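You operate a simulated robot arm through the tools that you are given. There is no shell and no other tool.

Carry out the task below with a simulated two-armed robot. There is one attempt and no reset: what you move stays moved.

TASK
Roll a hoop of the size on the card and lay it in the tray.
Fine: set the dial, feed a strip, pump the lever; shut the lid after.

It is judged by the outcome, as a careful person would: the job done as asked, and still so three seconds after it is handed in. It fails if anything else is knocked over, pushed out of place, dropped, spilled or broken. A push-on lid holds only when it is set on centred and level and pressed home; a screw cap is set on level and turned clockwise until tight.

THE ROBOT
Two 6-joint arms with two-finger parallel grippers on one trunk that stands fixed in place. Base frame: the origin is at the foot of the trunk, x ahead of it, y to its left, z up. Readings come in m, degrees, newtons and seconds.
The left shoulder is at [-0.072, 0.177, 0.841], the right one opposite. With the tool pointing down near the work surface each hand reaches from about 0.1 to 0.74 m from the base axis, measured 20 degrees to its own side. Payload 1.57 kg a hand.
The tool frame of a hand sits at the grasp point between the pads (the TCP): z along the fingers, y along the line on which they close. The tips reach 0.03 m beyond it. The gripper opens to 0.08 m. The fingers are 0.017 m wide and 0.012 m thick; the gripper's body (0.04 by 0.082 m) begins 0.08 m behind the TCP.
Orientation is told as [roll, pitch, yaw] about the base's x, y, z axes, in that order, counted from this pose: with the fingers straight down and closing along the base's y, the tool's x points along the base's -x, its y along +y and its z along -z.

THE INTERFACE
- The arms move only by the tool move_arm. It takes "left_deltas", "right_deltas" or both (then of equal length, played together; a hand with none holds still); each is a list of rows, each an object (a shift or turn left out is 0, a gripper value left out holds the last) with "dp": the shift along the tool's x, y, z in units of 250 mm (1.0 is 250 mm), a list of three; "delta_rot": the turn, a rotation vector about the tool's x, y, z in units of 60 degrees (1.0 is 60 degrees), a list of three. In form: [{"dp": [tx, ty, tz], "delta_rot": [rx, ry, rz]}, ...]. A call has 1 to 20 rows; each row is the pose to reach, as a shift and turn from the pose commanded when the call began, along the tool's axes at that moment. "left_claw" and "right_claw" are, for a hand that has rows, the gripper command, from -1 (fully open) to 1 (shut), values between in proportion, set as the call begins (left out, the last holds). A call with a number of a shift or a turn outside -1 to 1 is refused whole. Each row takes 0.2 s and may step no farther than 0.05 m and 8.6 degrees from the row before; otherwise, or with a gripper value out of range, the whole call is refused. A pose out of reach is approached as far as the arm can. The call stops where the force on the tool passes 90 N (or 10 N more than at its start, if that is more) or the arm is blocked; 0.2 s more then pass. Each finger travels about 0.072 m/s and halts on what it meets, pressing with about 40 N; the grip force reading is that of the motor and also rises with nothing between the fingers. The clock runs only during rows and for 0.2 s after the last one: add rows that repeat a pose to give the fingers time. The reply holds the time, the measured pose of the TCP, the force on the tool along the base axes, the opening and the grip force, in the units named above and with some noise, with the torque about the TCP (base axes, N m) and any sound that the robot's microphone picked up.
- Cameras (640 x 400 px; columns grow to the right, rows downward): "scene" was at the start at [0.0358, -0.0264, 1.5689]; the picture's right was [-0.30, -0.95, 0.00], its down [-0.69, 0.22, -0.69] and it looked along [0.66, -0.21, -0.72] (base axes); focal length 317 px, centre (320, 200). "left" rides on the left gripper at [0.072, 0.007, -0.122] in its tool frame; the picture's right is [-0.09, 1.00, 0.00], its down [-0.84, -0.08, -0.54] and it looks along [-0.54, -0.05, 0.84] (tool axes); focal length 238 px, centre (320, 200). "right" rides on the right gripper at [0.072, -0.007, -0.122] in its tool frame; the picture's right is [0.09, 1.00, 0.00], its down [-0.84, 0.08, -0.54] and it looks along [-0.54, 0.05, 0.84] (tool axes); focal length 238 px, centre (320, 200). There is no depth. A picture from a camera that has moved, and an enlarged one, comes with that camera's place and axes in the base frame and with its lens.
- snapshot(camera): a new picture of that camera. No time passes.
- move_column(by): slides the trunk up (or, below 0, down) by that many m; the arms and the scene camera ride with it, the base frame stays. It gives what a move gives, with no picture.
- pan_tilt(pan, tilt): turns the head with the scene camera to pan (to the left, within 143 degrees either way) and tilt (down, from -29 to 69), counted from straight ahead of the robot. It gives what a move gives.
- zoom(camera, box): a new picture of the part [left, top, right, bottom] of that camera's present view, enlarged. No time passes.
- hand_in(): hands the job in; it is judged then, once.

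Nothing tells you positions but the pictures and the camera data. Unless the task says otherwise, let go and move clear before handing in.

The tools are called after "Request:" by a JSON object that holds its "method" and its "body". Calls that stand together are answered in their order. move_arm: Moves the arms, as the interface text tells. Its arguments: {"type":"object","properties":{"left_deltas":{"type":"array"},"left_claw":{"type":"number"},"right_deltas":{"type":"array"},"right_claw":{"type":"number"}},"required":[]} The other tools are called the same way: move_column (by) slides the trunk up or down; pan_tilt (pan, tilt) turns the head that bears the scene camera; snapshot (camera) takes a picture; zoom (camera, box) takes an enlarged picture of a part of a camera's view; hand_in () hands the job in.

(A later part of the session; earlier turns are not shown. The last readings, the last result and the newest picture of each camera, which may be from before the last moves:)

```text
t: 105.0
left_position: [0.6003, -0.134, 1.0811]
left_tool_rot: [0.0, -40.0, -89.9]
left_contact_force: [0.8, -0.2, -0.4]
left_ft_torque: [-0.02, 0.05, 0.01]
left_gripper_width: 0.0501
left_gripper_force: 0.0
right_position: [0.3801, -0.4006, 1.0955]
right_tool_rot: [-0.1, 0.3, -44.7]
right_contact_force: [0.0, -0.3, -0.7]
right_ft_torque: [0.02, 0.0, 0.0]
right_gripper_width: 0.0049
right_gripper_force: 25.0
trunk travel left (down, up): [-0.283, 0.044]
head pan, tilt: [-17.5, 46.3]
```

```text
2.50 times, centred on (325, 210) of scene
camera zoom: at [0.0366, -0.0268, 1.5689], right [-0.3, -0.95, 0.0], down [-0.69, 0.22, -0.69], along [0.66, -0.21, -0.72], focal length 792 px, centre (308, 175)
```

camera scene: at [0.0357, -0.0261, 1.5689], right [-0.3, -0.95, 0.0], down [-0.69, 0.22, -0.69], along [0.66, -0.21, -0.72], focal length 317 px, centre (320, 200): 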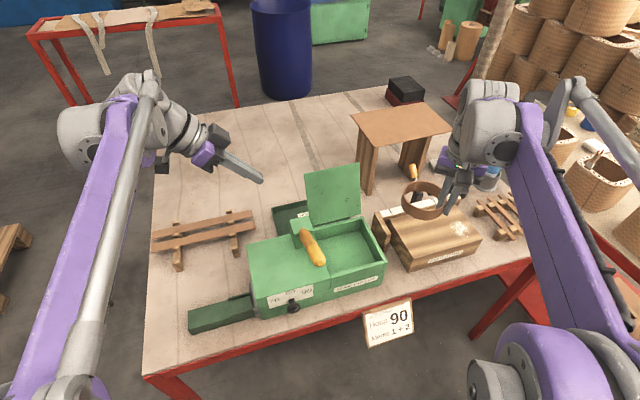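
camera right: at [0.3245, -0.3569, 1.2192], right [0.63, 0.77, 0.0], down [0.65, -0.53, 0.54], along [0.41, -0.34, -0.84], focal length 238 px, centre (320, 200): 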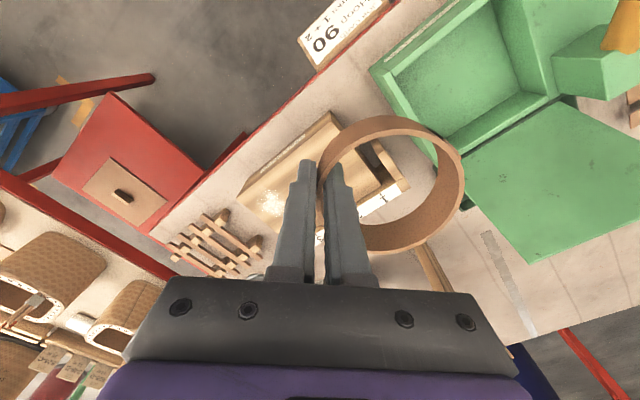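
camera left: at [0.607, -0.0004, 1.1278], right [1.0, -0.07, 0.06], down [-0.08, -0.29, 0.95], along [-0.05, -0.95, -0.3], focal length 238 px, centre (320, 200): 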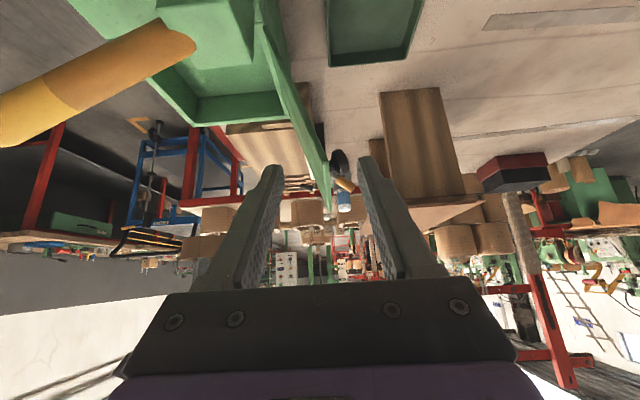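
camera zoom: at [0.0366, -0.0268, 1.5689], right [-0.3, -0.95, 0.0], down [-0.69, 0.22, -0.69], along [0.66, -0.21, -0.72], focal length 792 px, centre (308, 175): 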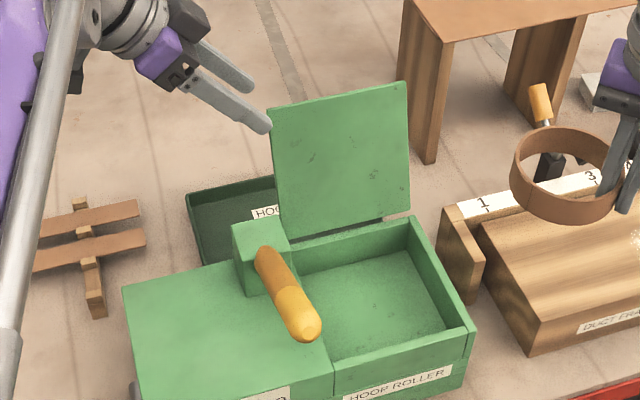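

The lid's edge is centred between the fingers. I'm sliding them down astride it.

Request:
{"method": "move_arm", "body": {"left_deltas": [{"dp": [0, 0, 0.1]}, {"dp": [0, 0, 0.2]}, {"dp": [0, 0, 0.3]}]}}

Request:
{"method": "snapshot", "body": {"camera": "left"}}

Request:
{"method": "zoom", "body": {"camera": "scene", "box": [250, 130, 400, 290]}}

```text
t: 105.8
left_position: [0.6004, -0.1833, 1.0234]
left_tool_rot: [-0.1, -40.0, -90.1]
left_contact_force: [0.1, -0.9, -0.3]
left_ft_torque: [-0.01, 0.01, 0.04]
left_gripper_width: 0.0499
left_gripper_force: 0.1
right_position: [0.3807, -0.4015, 1.0973]
right_tool_rot: [-0.2, 0.4, -44.7]
right_contact_force: [-0.1, 0.2, -0.6]
right_ft_torque: [0.03, 0.04, -0.01]
right_gripper_width: 0.0044
right_gripper_force: 25.2
trunk travel left (down, up): [-0.283, 0.044]
head pan, tilt: [-17.5, 46.3]
```

```text
taken
camera left: at [0.6067, -0.0487, 1.0705], right [1.0, -0.07, 0.06], down [-0.08, -0.29, 0.95], along [-0.05, -0.95, -0.3], focal length 238 px, centre (320, 200)
```

left: 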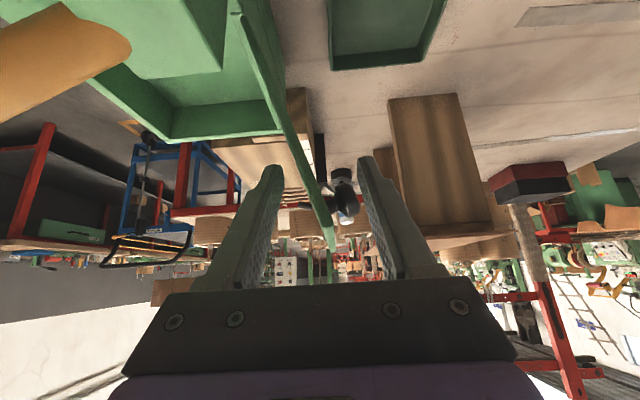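

```text
2.50 times, centred on (325, 210) of scene
camera zoom: at [0.0362, -0.027, 1.5689], right [-0.3, -0.95, 0.0], down [-0.69, 0.22, -0.69], along [0.66, -0.21, -0.72], focal length 792 px, centre (308, 175)
```

zoom: 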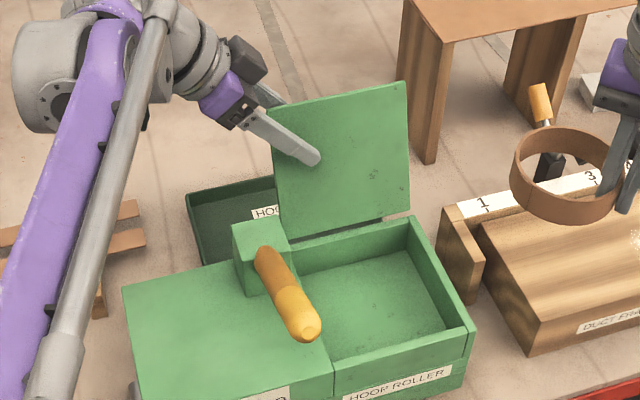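

The fingers straddle the lid. I'll draw it forward slowly toward vertical.

Request:
{"method": "move_arm", "body": {"left_deltas": [{"dp": [0, -0.05, 0]}, {"dp": [0, -0.1, 0]}, {"dp": [0, -0.15, 0]}, {"dp": [0, -0.2, 0]}, {"dp": [0, -0.24, 0]}]}}

Request:
{"method": "snapshot", "body": {"camera": "left"}}

Request:
{"method": "zoom", "body": {"camera": "scene", "box": [250, 130, 400, 290]}}

```text
t: 107.0
left_position: [0.5386, -0.1838, 1.0249]
left_tool_rot: [0.0, -40.0, -90.1]
left_contact_force: [-0.8, 0.1, -0.1]
left_ft_torque: [-0.01, -0.02, 0.01]
left_gripper_width: 0.0499
left_gripper_force: 0.0
right_position: [0.3796, -0.401, 1.0976]
right_tool_rot: [-0.2, 0.3, -44.8]
right_contact_force: [0.1, 1.1, -0.6]
right_ft_torque: [-0.02, 0.03, -0.01]
right_gripper_width: 0.0049
right_gripper_force: 25.7
trunk travel left (down, up): [-0.283, 0.044]
head pan, tilt: [-17.5, 46.3]
```

```text
taken
camera left: at [0.5467, -0.0485, 1.0704], right [1.0, -0.07, 0.06], down [-0.08, -0.29, 0.95], along [-0.05, -0.95, -0.3], focal length 238 px, centre (320, 200)
```

left: 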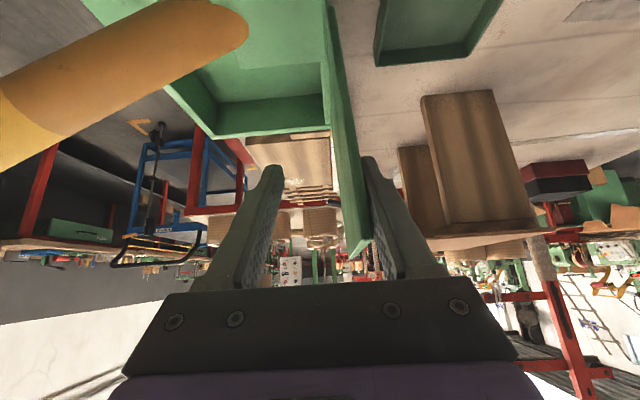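

```text
2.50 times, centred on (325, 210) of scene
camera zoom: at [0.0356, -0.0264, 1.5689], right [-0.3, -0.95, 0.0], down [-0.69, 0.22, -0.69], along [0.66, -0.21, -0.72], focal length 792 px, centre (308, 175)
```

zoom: 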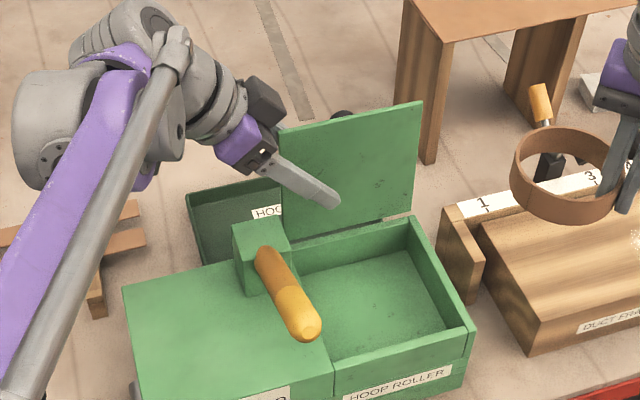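

Request:
{"method": "move_arm", "body": {"left_deltas": [{"dp": [0, -0.03, 0]}, {"dp": [0, -0.06, 0]}, {"dp": [0, -0.09, 0]}]}}

Request:
{"method": "snapshot", "body": {"camera": "left"}}

Request:
{"method": "zoom", "body": {"camera": "scene", "box": [250, 130, 400, 290]}}

```text
t: 107.8
left_position: [0.5157, -0.1838, 1.0247]
left_tool_rot: [0.0, -40.0, -90.1]
left_contact_force: [-1.4, -0.8, 0.1]
left_ft_torque: [0.04, -0.02, 0.01]
left_gripper_width: 0.0504
left_gripper_force: 0.8
right_position: [0.3791, -0.4024, 1.0972]
right_tool_rot: [-0.1, 0.3, -44.6]
right_contact_force: [0.2, 0.0, -0.7]
right_ft_torque: [0.0, 0.02, 0.0]
right_gripper_width: 0.0044
right_gripper_force: 24.8
trunk travel left (down, up): [-0.283, 0.044]
head pan, tilt: [-17.5, 46.3]
```

```text
taken
camera left: at [0.5236, -0.049, 1.0708], right [1.0, -0.07, 0.06], down [-0.08, -0.29, 0.95], along [-0.05, -0.95, -0.3], focal length 238 px, centre (320, 200)
```

left: 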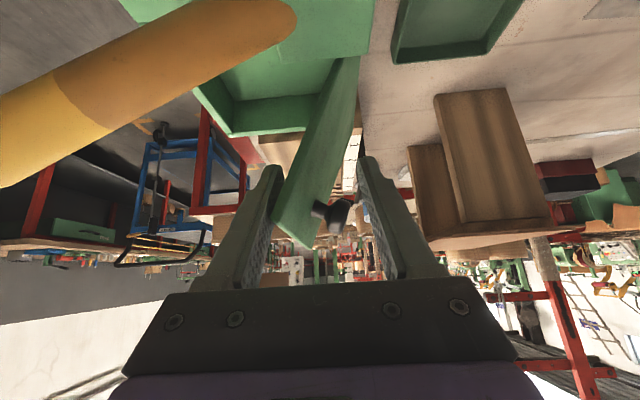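

```text
2.50 times, centred on (325, 210) of scene
camera zoom: at [0.0354, -0.0264, 1.5689], right [-0.3, -0.95, 0.0], down [-0.69, 0.22, -0.69], along [0.66, -0.21, -0.72], focal length 792 px, centre (308, 175)
```

zoom: 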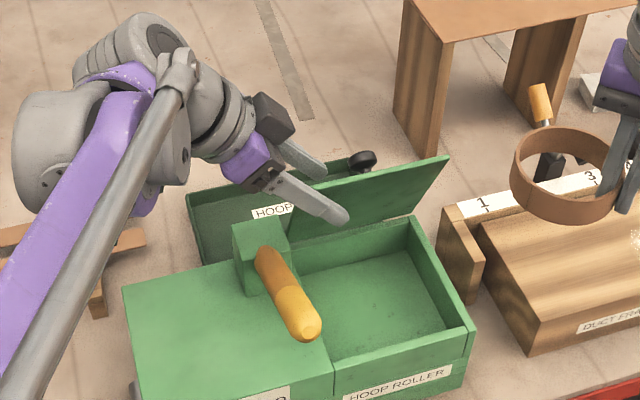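

The lid passed vertical and now rests gently on my front finger at about 68°. I'll lower it along its arc to about 42°.

Request:
{"method": "move_arm", "body": {"left_deltas": [{"dp": [0.012, -0.039, 0.014]}, {"dp": [0.024, -0.078, 0.028]}, {"dp": [0.038, -0.122, 0.045]}, {"dp": [0.053, -0.167, 0.063]}, {"dp": [0.066, -0.2, 0.079]}, {"dp": [0.079, -0.229, 0.094]}]}}

Request:
{"method": "snapshot", "body": {"camera": "left"}}

Request:
{"method": "zoom", "body": {"camera": "scene", "box": [250, 130, 400, 290]}}

```text
t: 109.2
left_position: [0.4603, -0.1832, 0.9958]
left_tool_rot: [0.0, -40.0, -89.9]
left_contact_force: [-2.2, 0.3, -1.1]
left_ft_torque: [-0.04, -0.02, 0.01]
left_gripper_width: 0.051
left_gripper_force: 0.2
right_position: [0.3797, -0.4007, 1.0969]
right_tool_rot: [-0.1, 0.3, -44.7]
right_contact_force: [-0.4, -0.3, -0.6]
right_ft_torque: [0.0, 0.01, -0.02]
right_gripper_width: 0.0047
right_gripper_force: 25.2
trunk travel left (down, up): [-0.283, 0.044]
head pan, tilt: [-17.5, 46.3]
```

```text
taken
camera left: at [0.4674, -0.0487, 1.0415], right [1.0, -0.07, 0.06], down [-0.08, -0.29, 0.95], along [-0.05, -0.95, -0.3], focal length 238 px, centre (320, 200)
```

left: 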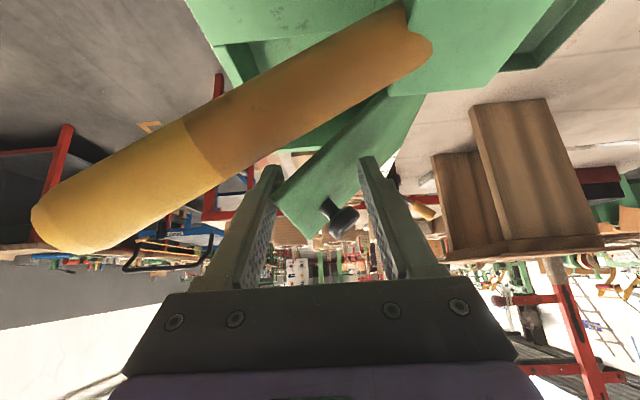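

```text
2.50 times, centred on (325, 210) of scene
camera zoom: at [0.0355, -0.0264, 1.5689], right [-0.3, -0.95, 0.0], down [-0.69, 0.22, -0.69], along [0.66, -0.21, -0.72], focal length 792 px, centre (308, 175)
```

zoom: 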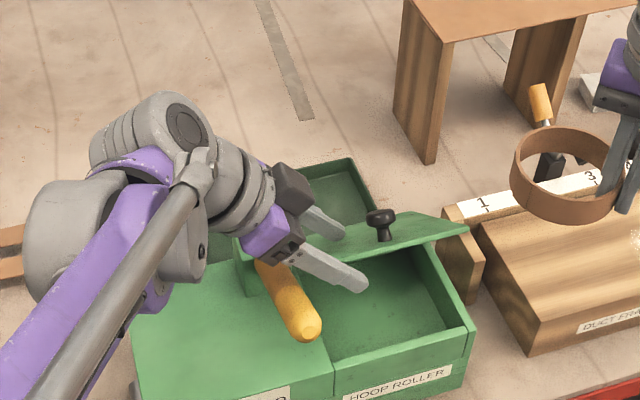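

Lid at about 45°, resting on the front finger. I'll ease it down a bit more, then slip the fingers out along their own length so it closes.

Request:
{"method": "move_arm", "body": {"left_deltas": [{"dp": [0.005, -0.02, 0.006]}, {"dp": [0.01, -0.038, 0.012]}, {"dp": [0.015, -0.055, 0.018]}]}}

Request:
{"method": "zoom", "body": {"camera": "scene", "box": [250, 130, 400, 290]}}

Request:
{"method": "snapshot", "body": {"camera": "left"}}

```text
t: 110.0
left_position: [0.4459, -0.1841, 0.9881]
left_tool_rot: [0.0, -40.0, -90.1]
left_contact_force: [-1.2, -0.1, -1.3]
left_ft_torque: [0.0, -0.02, 0.06]
left_gripper_width: 0.0509
left_gripper_force: 0.4
right_position: [0.3801, -0.4007, 1.0976]
right_tool_rot: [-0.2, 0.3, -44.6]
right_contact_force: [1.0, -0.7, -1.9]
right_ft_torque: [0.01, 0.01, 0.03]
right_gripper_width: 0.0046
right_gripper_force: 24.9
trunk travel left (down, up): [-0.283, 0.044]
head pan, tilt: [-17.5, 46.3]
```

```text
2.50 times, centred on (325, 210) of scene
camera zoom: at [0.0355, -0.0264, 1.5689], right [-0.3, -0.95, 0.0], down [-0.69, 0.22, -0.69], along [0.66, -0.21, -0.72], focal length 792 px, centre (308, 175)
```

zoom: 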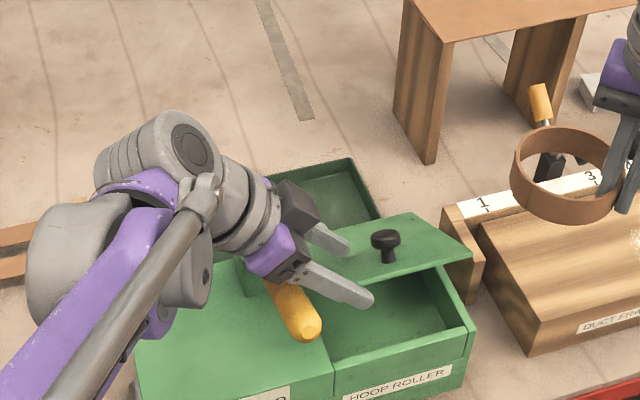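

```text
taken
camera left: at [0.4527, -0.0489, 1.035], right [1.0, -0.07, 0.06], down [-0.08, -0.29, 0.95], along [-0.05, -0.95, -0.3], focal length 238 px, centre (320, 200)
```

left: 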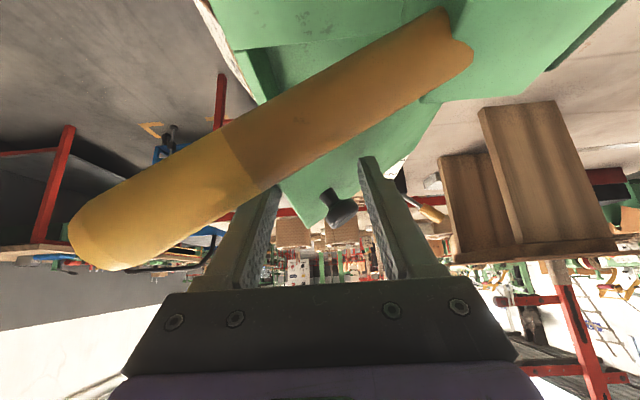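

Request:
{"method": "move_arm", "body": {"left_deltas": [{"dp": [0, 0, -0.08]}, {"dp": [0, 0, -0.22]}, {"dp": [0, 0, -0.4]}, {"dp": [0, 0, -0.58]}, {"dp": [0.05, 0, -0.75]}]}}

Request:
{"method": "zoom", "body": {"camera": "scene", "box": [240, 160, 420, 310]}}

Request:
{"method": "snapshot", "body": {"camera": "left"}}

```text
t: 111.2
left_position: [0.4466, -0.0514, 1.1236]
left_tool_rot: [0.0, -40.1, -90.1]
left_contact_force: [-0.3, -0.3, 0.1]
left_ft_torque: [-0.02, 0.01, -0.02]
left_gripper_width: 0.05
left_gripper_force: 0.1
right_position: [0.3792, -0.4012, 1.0973]
right_tool_rot: [-0.1, 0.3, -44.7]
right_contact_force: [-0.9, 0.1, -0.4]
right_ft_torque: [0.01, 0.02, -0.02]
right_gripper_width: 0.0044
right_gripper_force: 25.0
trunk travel left (down, up): [-0.283, 0.044]
head pan, tilt: [-17.5, 46.3]
```

```text
2.67 times, centred on (330, 235) of scene
camera zoom: at [0.0355, -0.0256, 1.5689], right [-0.3, -0.95, 0.0], down [-0.69, 0.22, -0.69], along [0.66, -0.21, -0.72], focal length 845 px, centre (293, 107)
```

zoom: 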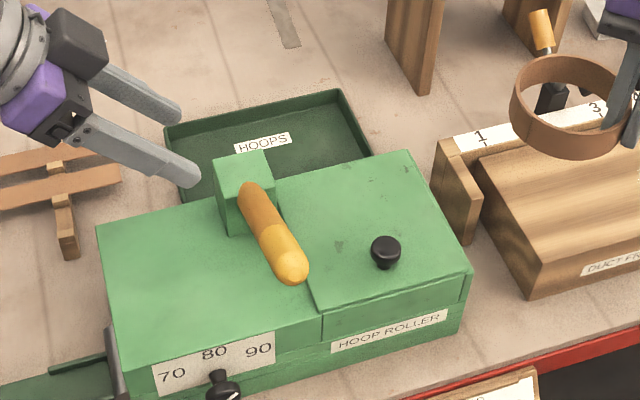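

```text
taken
camera left: at [0.4528, 0.0824, 1.1694], right [1.0, -0.07, 0.06], down [-0.08, -0.29, 0.95], along [-0.05, -0.95, -0.3], focal length 238 px, centre (320, 200)
```

left: 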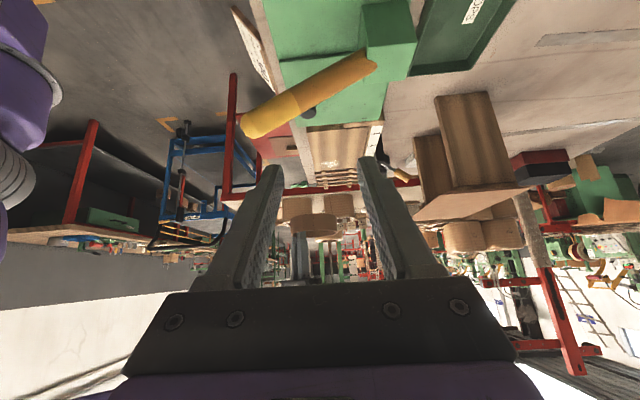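

The lid is shut and flush. Now I'll carry the hoop over to the tray, turning the hand back square, and move the left hand farther out of the way.

Request:
{"method": "move_arm", "body": {"right_deltas": [{"dp": [-0.028, 0.105, 0], "delta_rot": [0, 0, -0.125]}, {"dp": [-0.057, 0.209, 0], "delta_rot": [0, 0, -0.25]}, {"dp": [-0.085, 0.314, 0], "delta_rot": [0, 0, -0.375]}, {"dp": [-0.113, 0.419, 0], "delta_rot": [0, 0, -0.5]}, {"dp": [-0.142, 0.523, 0], "delta_rot": [0, 0, -0.625]}, {"dp": [-0.17, 0.628, 0], "delta_rot": [0, 0, -0.75]}], "left_deltas": [{"dp": [0.02, 0, -0.1]}, {"dp": [0.08, 0, -0.2]}, {"dp": [0.16, 0, -0.3]}, {"dp": [0.25, 0, -0.4]}, {"dp": [0.35, 0, -0.5]}, {"dp": [0.45, 0, -0.6]}]}}

Request:
{"method": "snapshot", "body": {"camera": "right"}}

Request:
{"method": "snapshot", "body": {"camera": "scene"}}

```text
t: 112.6
left_position: [0.4458, 0.1318, 1.1662]
left_tool_rot: [0.0, -40.1, -90.1]
left_contact_force: [0.2, 0.1, 0.4]
left_ft_torque: [-0.03, -0.01, -0.01]
left_gripper_width: 0.05
left_gripper_force: 0.1
right_position: [0.5216, -0.3181, 1.0964]
right_tool_rot: [0.1, 0.2, 0.4]
right_contact_force: [0.3, 0.2, -0.1]
right_ft_torque: [-0.03, 0.0, 0.0]
right_gripper_width: 0.0043
right_gripper_force: 24.8
trunk travel left (down, up): [-0.283, 0.044]
head pan, tilt: [-17.5, 46.3]
```

```text
taken
camera right: at [0.4508, -0.3265, 1.2194], right [-0.1, 0.99, 0.0], down [0.84, 0.08, 0.54], along [0.53, 0.06, -0.84], focal length 238 px, centre (320, 200)
```

right: 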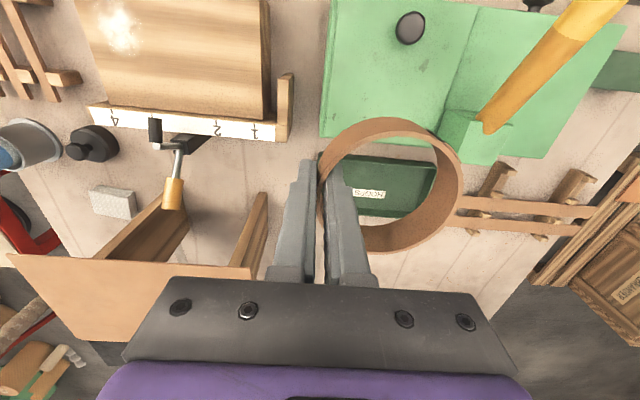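

```text
taken
camera scene: at [0.0368, -0.0254, 1.5689], right [-0.3, -0.95, 0.0], down [-0.69, 0.22, -0.69], along [0.66, -0.21, -0.72], focal length 317 px, centre (320, 200)
```

scene: 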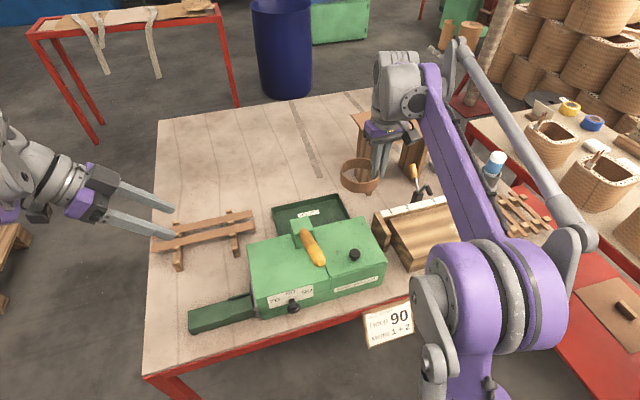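

Request:
{"method": "zoom", "body": {"camera": "right", "box": [300, 100, 480, 260]}}

Request:
{"method": "zoom", "body": {"camera": "scene", "box": [250, 140, 420, 280]}}

```text
2.50 times, centred on (390, 180) of right
camera zoom: at [0.4508, -0.3265, 1.2194], right [-0.1, 0.99, 0.0], down [0.84, 0.08, 0.54], along [0.53, 0.06, -0.84], focal length 596 px, centre (145, 250)
```

zoom: 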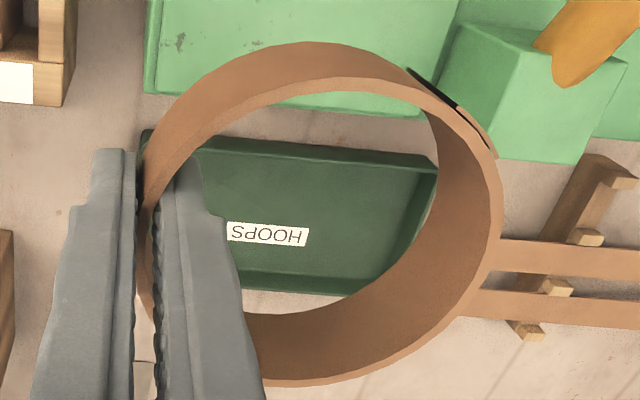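

```text
2.86 times, centred on (335, 210) of scene
camera zoom: at [0.0368, -0.0254, 1.5689], right [-0.3, -0.95, 0.0], down [-0.69, 0.22, -0.69], along [0.66, -0.21, -0.72], focal length 905 px, centre (277, 171)
```

zoom: 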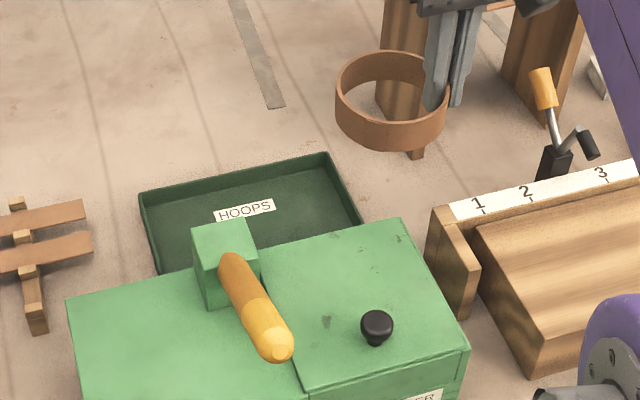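

Request:
{"method": "move_arm", "body": {"right_deltas": [{"dp": [-0.11, 0.06, 0]}, {"dp": [-0.22, 0.12, 0.02]}, {"dp": [-0.34, 0.18, 0.06]}, {"dp": [-0.46, 0.24, 0.12]}, {"dp": [-0.55, 0.28, 0.17]}, {"dp": [-0.594, 0.302, 0.2]}]}}

Request:
{"method": "snapshot", "body": {"camera": "right"}}

Request:
{"method": "zoom", "body": {"camera": "scene", "box": [250, 140, 420, 280]}}

```text
t: 114.0
left_position: [0.4458, 0.1295, 1.1661]
left_tool_rot: [0.2, -39.9, -90.0]
left_contact_force: [-0.2, 0.2, -0.6]
left_ft_torque: [0.0, 0.05, -0.02]
left_gripper_width: 0.0501
left_gripper_force: 0.0
right_position: [0.6467, -0.2406, 1.0392]
right_tool_rot: [0.1, 0.3, 0.3]
right_contact_force: [-0.5, -0.5, -0.4]
right_ft_torque: [0.01, -0.01, 0.02]
right_gripper_width: 0.0044
right_gripper_force: 24.8
right hand out of reach, approached as far as the arm can: row 4, 5, 6
trunk travel left (down, up): [-0.283, 0.044]
head pan, tilt: [-17.5, 46.3]
```

```text
taken
camera right: at [0.576, -0.2497, 1.1609], right [-0.1, 1.0, 0.0], down [0.84, 0.08, 0.54], along [0.53, 0.06, -0.84], focal length 238 px, centre (320, 200)
```

right: 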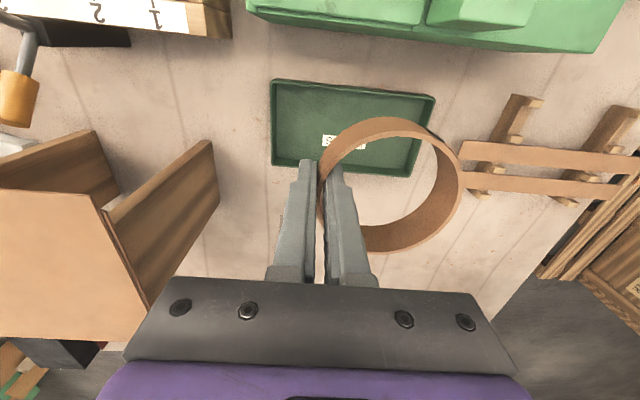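

```text
2.86 times, centred on (335, 210) of scene
camera zoom: at [0.0367, -0.0265, 1.5689], right [-0.3, -0.95, 0.0], down [-0.69, 0.22, -0.69], along [0.66, -0.21, -0.72], focal length 905 px, centre (277, 171)
```

zoom: 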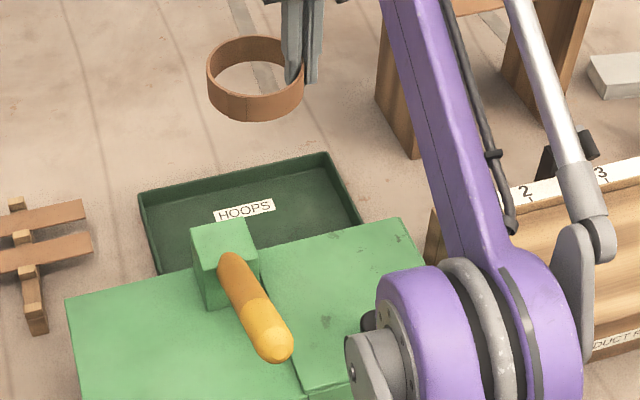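

The arm is just short of reach at this height, but lower down it reaches farther. I'll descend toward the tray, staying above its rim for now.

Request:
{"method": "move_arm", "body": {"right_deltas": [{"dp": [0, 0, 0.12]}, {"dp": [0, 0, 0.24]}, {"dp": [0, 0, 0.36]}, {"dp": [0, 0, 0.48]}, {"dp": [0, 0, 0.56]}]}}

Request:
{"method": "snapshot", "body": {"camera": "right"}}

Request:
{"method": "zoom", "body": {"camera": "scene", "box": [250, 140, 420, 280]}}

```text
t: 115.2
left_position: [0.4451, 0.1296, 1.1674]
left_tool_rot: [0.0, -40.0, -90.0]
left_contact_force: [0.4, -0.2, -0.4]
left_ft_torque: [0.02, -0.02, 0.01]
left_gripper_width: 0.0502
left_gripper_force: 0.1
right_position: [0.6459, -0.2398, 0.8997]
right_tool_rot: [0.1, 0.3, 0.4]
right_contact_force: [0.0, 0.4, -0.5]
right_ft_torque: [0.02, 0.01, -0.01]
right_gripper_width: 0.0044
right_gripper_force: 25.0
trunk travel left (down, up): [-0.283, 0.044]
head pan, tilt: [-17.5, 46.3]
```

```text
taken
camera right: at [0.5746, -0.2492, 1.0214], right [-0.1, 1.0, 0.0], down [0.84, 0.08, 0.54], along [0.54, 0.06, -0.84], focal length 238 px, centre (320, 200)
```

right: 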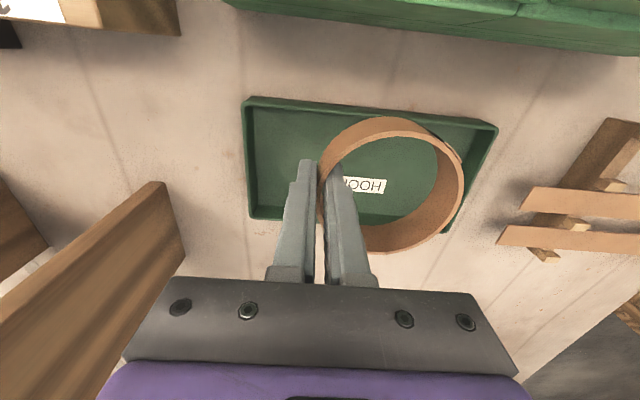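

```text
2.86 times, centred on (335, 210) of scene
camera zoom: at [0.0359, -0.0264, 1.5689], right [-0.3, -0.95, 0.0], down [-0.69, 0.22, -0.69], along [0.66, -0.21, -0.72], focal length 905 px, centre (277, 171)
```

zoom: 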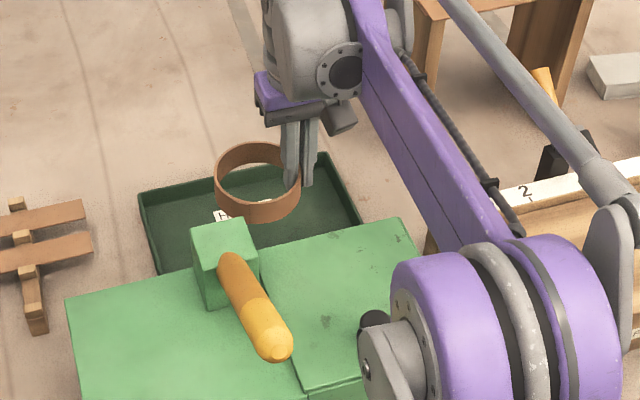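

The tray is clearly seen now, centred at about (0.672, −0.201). I'll shift to centre the hoop over it.

Request:
{"method": "move_arm", "body": {"right_deltas": [{"dp": [-0.05, -0.012, 0]}, {"dp": [-0.104, -0.023, 0.0]}, {"dp": [-0.104, -0.023, 0.04]}]}}

Request:
{"method": "snapshot", "body": {"camera": "right"}}

Request:
{"method": "zoom", "body": {"camera": "scene", "box": [250, 140, 420, 280]}}

```text
t: 116.0
left_position: [0.4458, 0.1312, 1.166]
left_tool_rot: [0.0, -39.9, -90.0]
left_contact_force: [0.0, -0.5, -0.3]
left_ft_torque: [-0.03, -0.03, -0.02]
left_gripper_width: 0.05
left_gripper_force: 0.0
right_position: [0.6709, -0.2458, 0.8887]
right_tool_rot: [0.1, 0.4, 0.4]
right_contact_force: [0.6, -0.3, -0.6]
right_ft_torque: [-0.05, 0.0, -0.01]
right_gripper_width: 0.0048
right_gripper_force: 24.7
trunk travel left (down, up): [-0.283, 0.044]
head pan, tilt: [-17.5, 46.3]
```

```text
taken
camera right: at [0.6002, -0.2553, 1.011], right [-0.1, 1.0, 0.0], down [0.84, 0.08, 0.54], along [0.54, 0.06, -0.84], focal length 238 px, centre (320, 200)
```

right: 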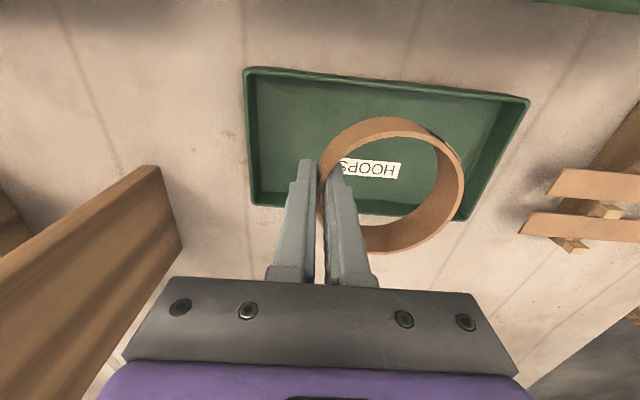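

```text
2.86 times, centred on (335, 210) of scene
camera zoom: at [0.0357, -0.0264, 1.5689], right [-0.3, -0.95, 0.0], down [-0.69, 0.22, -0.69], along [0.66, -0.21, -0.72], focal length 905 px, centre (277, 171)
```

zoom: 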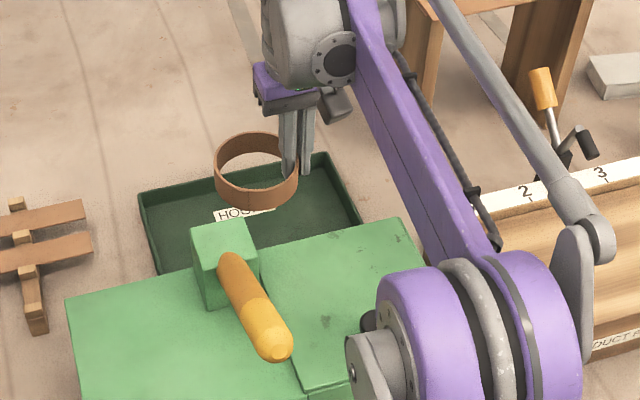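

Request:
{"method": "move_arm", "body": {"right_deltas": [{"dp": [0, 0, 0.06]}, {"dp": [0, 0, 0.12]}, {"dp": [0, 0, 0.175]}]}}

Request:
{"method": "snapshot", "body": {"camera": "right"}}

Request:
{"method": "zoom", "body": {"camera": "scene", "box": [250, 140, 420, 280]}}

```text
t: 116.8
left_position: [0.4447, 0.1303, 1.1669]
left_tool_rot: [0.1, -40.0, -89.9]
left_contact_force: [0.6, 0.2, 0.4]
left_ft_torque: [0.0, 0.03, -0.02]
left_gripper_width: 0.05
left_gripper_force: 0.1
right_position: [0.6719, -0.2475, 0.8467]
right_tool_rot: [0.1, 0.3, 0.3]
right_contact_force: [-0.5, 0.4, 0.1]
right_ft_torque: [-0.01, 0.01, -0.02]
right_gripper_width: 0.0042
right_gripper_force: 24.6
trunk travel left (down, up): [-0.283, 0.044]
head pan, tilt: [-17.5, 46.3]
```

```text
taken
camera right: at [0.6006, -0.256, 0.9677], right [-0.1, 1.0, 0.0], down [0.84, 0.08, 0.54], along [0.54, 0.06, -0.84], focal length 238 px, centre (320, 200)
```

right: 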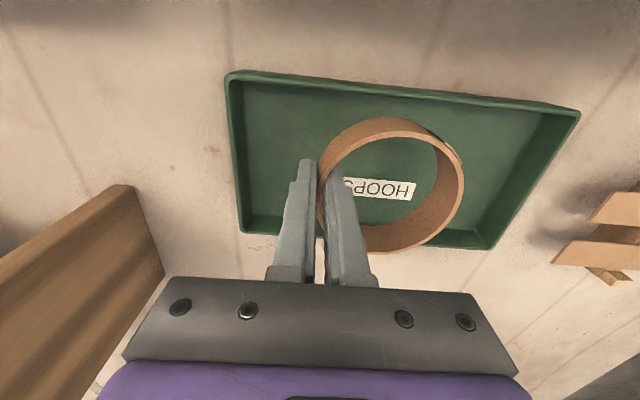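

```text
2.86 times, centred on (335, 210) of scene
camera zoom: at [0.0361, -0.0265, 1.5689], right [-0.3, -0.95, 0.0], down [-0.69, 0.22, -0.69], along [0.66, -0.21, -0.72], focal length 905 px, centre (277, 171)
```

zoom: 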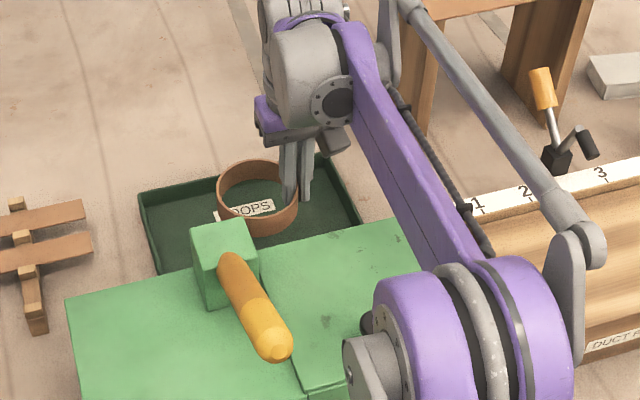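

Request:
{"method": "move_arm", "body": {"right_deltas": [{"dp": [0.004, 0, 0.02]}, {"dp": [0.006, 0, 0.036]}]}}

Request:
{"method": "move_arm", "body": {"right_deltas": [{"dp": [0, 0, 0.01]}, {"dp": [0, 0, 0.02]}]}}

Request:
{"method": "zoom", "body": {"camera": "scene", "box": [270, 180, 370, 260]}}

```text
t: 117.4
left_position: [0.4464, 0.1307, 1.166]
left_tool_rot: [0.2, -39.9, -90.0]
left_contact_force: [-0.1, 0.2, 0.0]
left_ft_torque: [-0.05, -0.01, 0.02]
left_gripper_width: 0.0504
left_gripper_force: 0.0
right_position: [0.67, -0.2467, 0.8374]
right_tool_rot: [0.2, 0.2, 0.3]
right_contact_force: [0.8, 0.3, -0.6]
right_ft_torque: [0.03, 0.01, 0.03]
right_gripper_width: 0.0042
right_gripper_force: 25.2
trunk travel left (down, up): [-0.283, 0.044]
head pan, tilt: [-17.5, 46.3]
```

```text
t: 118.0
left_position: [0.4461, 0.129, 1.1665]
left_tool_rot: [0.0, -40.0, -90.0]
left_contact_force: [-0.3, 0.2, -0.4]
left_ft_torque: [-0.01, -0.01, 0.0]
left_gripper_width: 0.0501
left_gripper_force: 0.0
right_position: [0.6694, -0.2467, 0.8332]
right_tool_rot: [0.1, 0.4, 0.3]
right_contact_force: [0.0, -0.4, 0.4]
right_ft_torque: [0.02, 0.04, 0.01]
right_gripper_width: 0.0045
right_gripper_force: 25.1
trunk travel left (down, up): [-0.283, 0.044]
head pan, tilt: [-17.5, 46.3]
```

```text
5.00 times, centred on (320, 220) of scene
camera zoom: at [0.0358, -0.0264, 1.5689], right [-0.3, -0.95, 0.0], down [-0.69, 0.22, -0.69], along [0.66, -0.21, -0.72], focal length 1584 px, centre (320, 100)
```

zoom: 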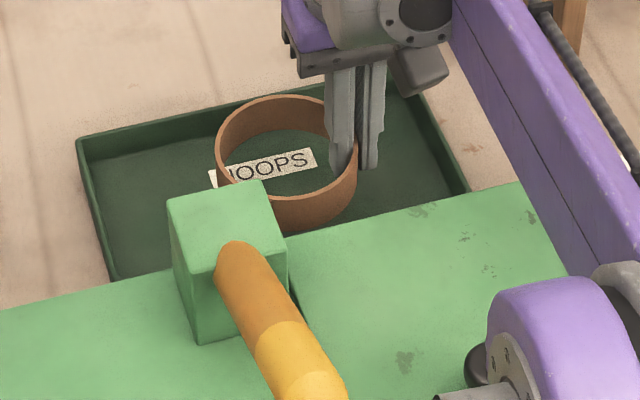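

Request:
{"method": "move_arm", "body": {"right_deltas": [{"dp": [0, 0, 0.01]}, {"dp": [0, 0, 0.018]}]}}

Request:
{"method": "zoom", "body": {"camera": "scene", "box": [270, 180, 370, 260]}}

```text
t: 118.6
left_position: [0.445, 0.1303, 1.1654]
left_tool_rot: [0.0, -40.0, -90.1]
left_contact_force: [0.6, -0.5, -0.6]
left_ft_torque: [-0.01, 0.03, 0.0]
left_gripper_width: 0.0503
left_gripper_force: 0.2
right_position: [0.6693, -0.2466, 0.8283]
right_tool_rot: [0.0, 0.4, 0.4]
right_contact_force: [0.0, 0.3, 0.0]
right_ft_torque: [-0.01, -0.01, -0.01]
right_gripper_width: 0.0045
right_gripper_force: 24.7
trunk travel left (down, up): [-0.283, 0.044]
head pan, tilt: [-17.5, 46.3]
```

```text
5.00 times, centred on (320, 220) of scene
camera zoom: at [0.0358, -0.0264, 1.5689], right [-0.3, -0.95, 0.0], down [-0.69, 0.22, -0.69], along [0.66, -0.21, -0.72], focal length 1584 px, centre (320, 100)
```

zoom: 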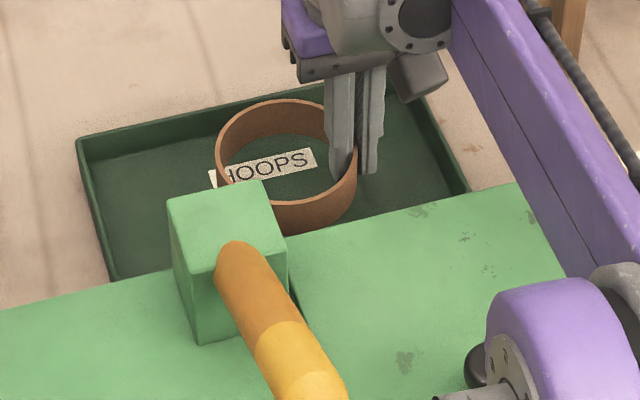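

Request:
{"method": "move_arm", "body": {"right_deltas": [{"dp": [0, 0, 0.008]}, {"dp": [0, 0, 0.014]}]}}

Request:
{"method": "move_arm", "body": {"right_deltas": [{"dp": [0, 0, 0.008]}, {"dp": [0, 0, 0.012]}]}}

Request:
{"method": "zoom", "body": {"camera": "scene", "box": [270, 180, 370, 260]}}

Request:
{"method": "snapshot", "body": {"camera": "right"}}

```text
t: 119.2
left_position: [0.4459, 0.13, 1.1665]
left_tool_rot: [0.1, -40.0, -90.0]
left_contact_force: [-0.7, 1.1, 0.6]
left_ft_torque: [0.02, -0.02, -0.02]
left_gripper_width: 0.0501
left_gripper_force: 0.1
right_position: [0.6696, -0.2475, 0.8248]
right_tool_rot: [0.2, 0.3, 0.2]
right_contact_force: [0.0, -0.7, -0.2]
right_ft_torque: [-0.04, -0.02, -0.01]
right_gripper_width: 0.0044
right_gripper_force: 24.6
trunk travel left (down, up): [-0.283, 0.044]
head pan, tilt: [-17.5, 46.3]
```

```text
t: 119.8
left_position: [0.445, 0.1313, 1.1662]
left_tool_rot: [0.0, -40.0, -90.0]
left_contact_force: [-0.3, -0.5, 0.1]
left_ft_torque: [0.0, 0.01, -0.01]
left_gripper_width: 0.05
left_gripper_force: 0.0
right_position: [0.6696, -0.2465, 0.8206]
right_tool_rot: [0.1, 0.3, 0.3]
right_contact_force: [-0.4, 0.7, -0.4]
right_ft_torque: [-0.03, -0.05, 0.0]
right_gripper_width: 0.0043
right_gripper_force: 24.4
trunk travel left (down, up): [-0.283, 0.044]
head pan, tilt: [-17.5, 46.3]
```

```text
5.00 times, centred on (320, 220) of scene
camera zoom: at [0.0358, -0.0264, 1.5689], right [-0.3, -0.95, 0.0], down [-0.69, 0.22, -0.69], along [0.66, -0.21, -0.72], focal length 1584 px, centre (320, 100)
```

zoom: 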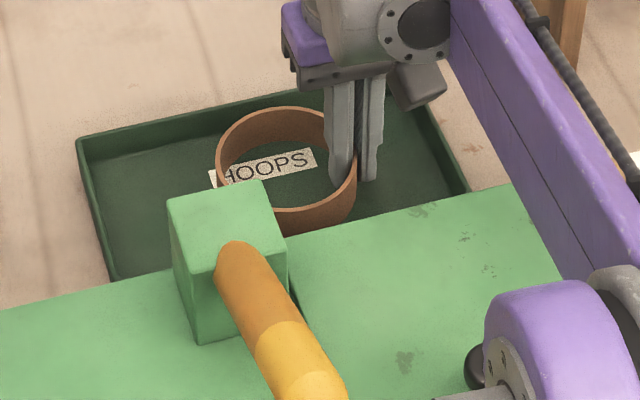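

```text
taken
camera right: at [0.5987, -0.2557, 0.9424], right [-0.1, 1.0, 0.0], down [0.84, 0.08, 0.54], along [0.54, 0.06, -0.84], focal length 238 px, centre (320, 200)
```

right: 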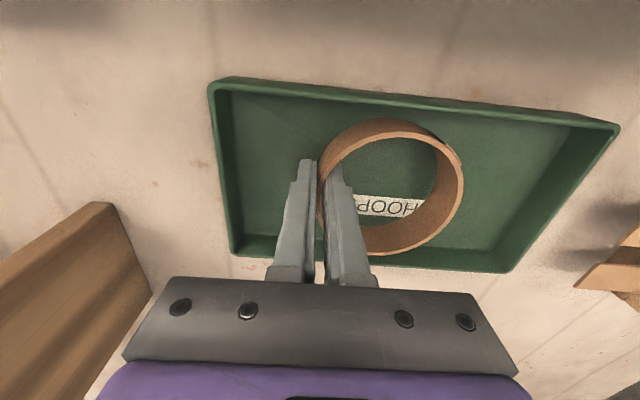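

Request:
{"method": "move_arm", "body": {"right_deltas": [{"dp": [0, 0, 0.006]}, {"dp": [0, 0, 0.012]}]}}

Request:
{"method": "move_arm", "body": {"right_deltas": [{"dp": [0, 0, 0.006]}, {"dp": [0, 0, 0.012]}]}}

Request:
{"method": "zoom", "body": {"camera": "scene", "box": [270, 180, 370, 260]}}

Request:
{"method": "zoom", "body": {"camera": "right", "box": [280, 90, 480, 270]}}

```text
t: 120.4
left_position: [0.445, 0.1303, 1.1666]
left_tool_rot: [-0.1, -40.0, -90.0]
left_contact_force: [-0.3, -0.6, 0.0]
left_ft_torque: [0.03, 0.01, -0.01]
left_gripper_width: 0.0501
left_gripper_force: 0.0
right_position: [0.6691, -0.2457, 0.8184]
right_tool_rot: [0.1, 0.3, 0.3]
right_contact_force: [-0.3, 0.4, -0.7]
right_ft_torque: [0.0, -0.01, 0.02]
right_gripper_width: 0.0043
right_gripper_force: 24.3
trunk travel left (down, up): [-0.283, 0.044]
head pan, tilt: [-17.5, 46.3]
```

```text
t: 121.0
left_position: [0.4461, 0.1314, 1.1674]
left_tool_rot: [0.0, -39.9, -90.1]
left_contact_force: [-0.5, 0.6, -0.1]
left_ft_torque: [-0.02, 0.03, 0.0]
left_gripper_width: 0.05
left_gripper_force: 0.1
right_position: [0.6689, -0.2477, 0.8159]
right_tool_rot: [0.2, 0.2, 0.2]
right_contact_force: [0.6, -0.8, 2.9]
right_ft_torque: [0.02, -0.17, 0.0]
right_gripper_width: 0.0042
right_gripper_force: 24.8
trunk travel left (down, up): [-0.283, 0.044]
head pan, tilt: [-17.5, 46.3]
```

```text
5.00 times, centred on (320, 220) of scene
camera zoom: at [0.0355, -0.0263, 1.569], right [-0.3, -0.95, 0.0], down [-0.69, 0.22, -0.69], along [0.66, -0.21, -0.72], focal length 1584 px, centre (320, 100)
```

zoom: 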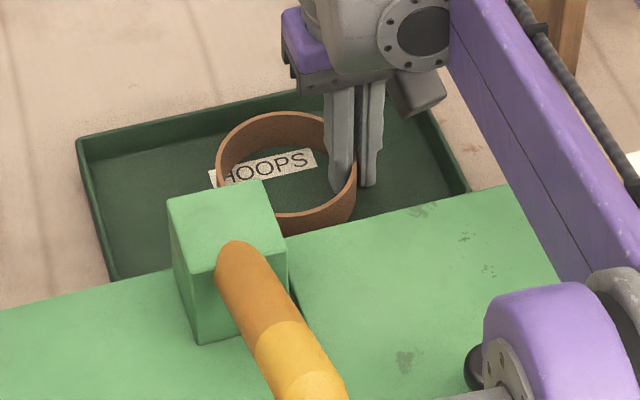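

```text
2.22 times, centred on (380, 180) of right
camera zoom: at [0.5985, -0.2556, 0.9374], right [-0.1, 1.0, 0.0], down [0.84, 0.08, 0.54], along [0.54, 0.05, -0.84], focal length 530 px, centre (187, 244)
```

zoom: 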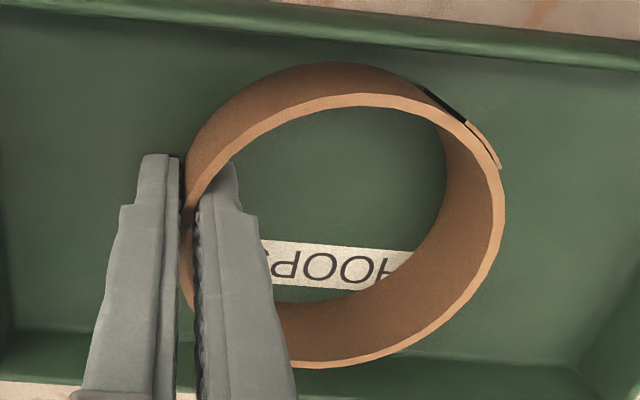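

The hoop just touched the tray floor (3 N). I'll open the fingers slightly and lift straight up.

Request:
{"method": "move_arm", "body": {"right_deltas": [{"dp": [0, 0, -0.002]}, {"dp": [0, 0, -0.002]}, {"dp": [0, 0, -0.002]}], "right_claw": 0.6}}

Request:
{"method": "zoom", "body": {"camera": "right", "box": [280, 90, 480, 270]}}

Request:
{"method": "zoom", "body": {"camera": "scene", "box": [270, 180, 370, 260]}}

```text
t: 121.8
left_position: [0.446, 0.1296, 1.1676]
left_tool_rot: [0.1, -39.9, -90.0]
left_contact_force: [0.8, 0.0, 0.2]
left_ft_torque: [0.01, -0.02, 0.02]
left_gripper_width: 0.05
left_gripper_force: 0.0
right_position: [0.6698, -0.2468, 0.8142]
right_tool_rot: [0.1, 0.3, 0.4]
right_contact_force: [0.6, 0.4, 0.3]
right_ft_torque: [-0.03, 0.02, 0.03]
right_gripper_width: 0.016
right_gripper_force: 0.0
trunk travel left (down, up): [-0.283, 0.044]
head pan, tilt: [-17.5, 46.3]
```

```text
2.22 times, centred on (380, 180) of right
camera zoom: at [0.5987, -0.2555, 0.9373], right [-0.1, 1.0, 0.0], down [0.84, 0.08, 0.54], along [0.54, 0.06, -0.84], focal length 530 px, centre (187, 244)
```

zoom: 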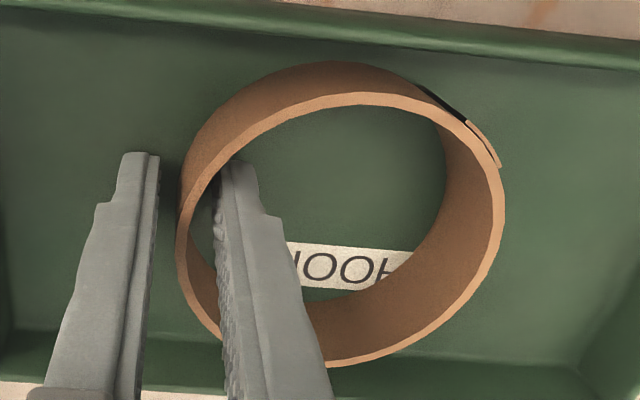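

```text
5.00 times, centred on (320, 220) of scene
camera zoom: at [0.0358, -0.0264, 1.5689], right [-0.3, -0.95, 0.0], down [-0.69, 0.22, -0.69], along [0.66, -0.21, -0.72], focal length 1584 px, centre (320, 100)
```

zoom: 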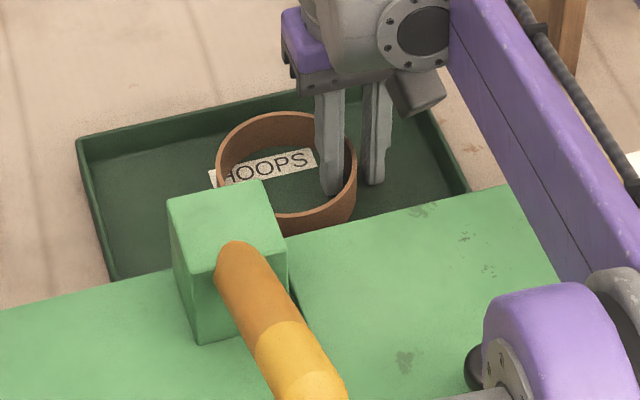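

The hoop stands free on the tray floor with the fingers clear of it. I'm lifting straight up.

Request:
{"method": "move_arm", "body": {"right_deltas": [{"dp": [0, 0, -0.06]}, {"dp": [0, 0, -0.16]}, {"dp": [0, 0, -0.28]}, {"dp": [0.05, 0, -0.42]}, {"dp": [0.15, 0, -0.56]}, {"dp": [0.28, 0, -0.7]}]}}

Request:
{"method": "snapshot", "body": {"camera": "right"}}

Request:
{"method": "zoom", "body": {"camera": "scene", "box": [240, 160, 420, 310]}}

```text
t: 123.2
left_position: [0.4443, 0.1309, 1.1656]
left_tool_rot: [0.1, -39.9, -90.1]
left_contact_force: [-0.7, 0.8, -0.4]
left_ft_torque: [-0.01, 0.04, 0.02]
left_gripper_width: 0.0498
left_gripper_force: 0.1
right_position: [0.5976, -0.2464, 0.9913]
right_tool_rot: [0.0, 0.1, 0.2]
right_contact_force: [-0.7, -0.8, -0.5]
right_ft_torque: [-0.03, -0.02, -0.05]
right_gripper_width: 0.0162
right_gripper_force: 0.0
trunk travel left (down, up): [-0.283, 0.044]
head pan, tilt: [-17.5, 46.3]
```

```text
taken
camera right: at [0.5265, -0.2553, 1.1127], right [-0.1, 1.0, 0.0], down [0.84, 0.08, 0.54], along [0.54, 0.05, -0.84], focal length 238 px, centre (320, 200)
```

right: 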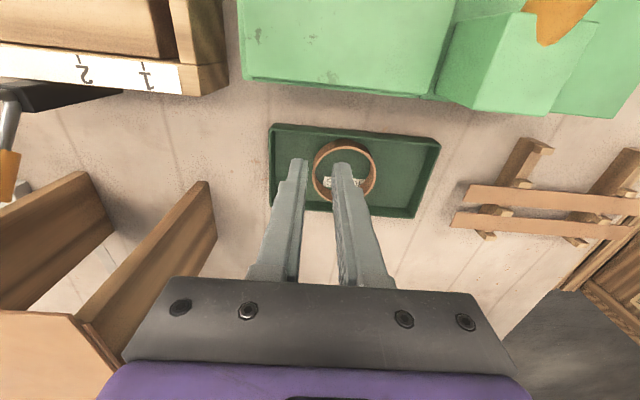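

```text
2.67 times, centred on (330, 235) of scene
camera zoom: at [0.0342, -0.0261, 1.5689], right [-0.3, -0.95, 0.0], down [-0.69, 0.22, -0.69], along [0.66, -0.21, -0.72], focal length 845 px, centre (293, 107)
```

zoom: 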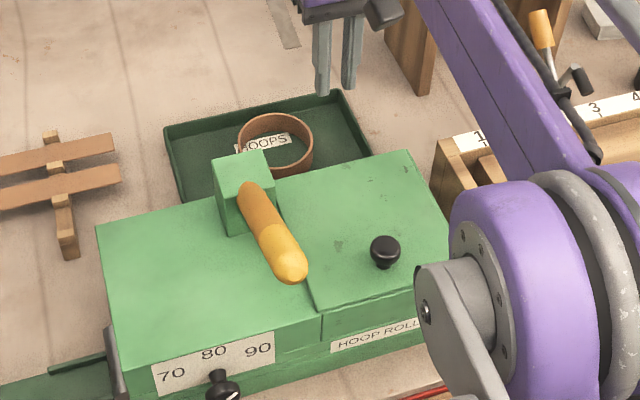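

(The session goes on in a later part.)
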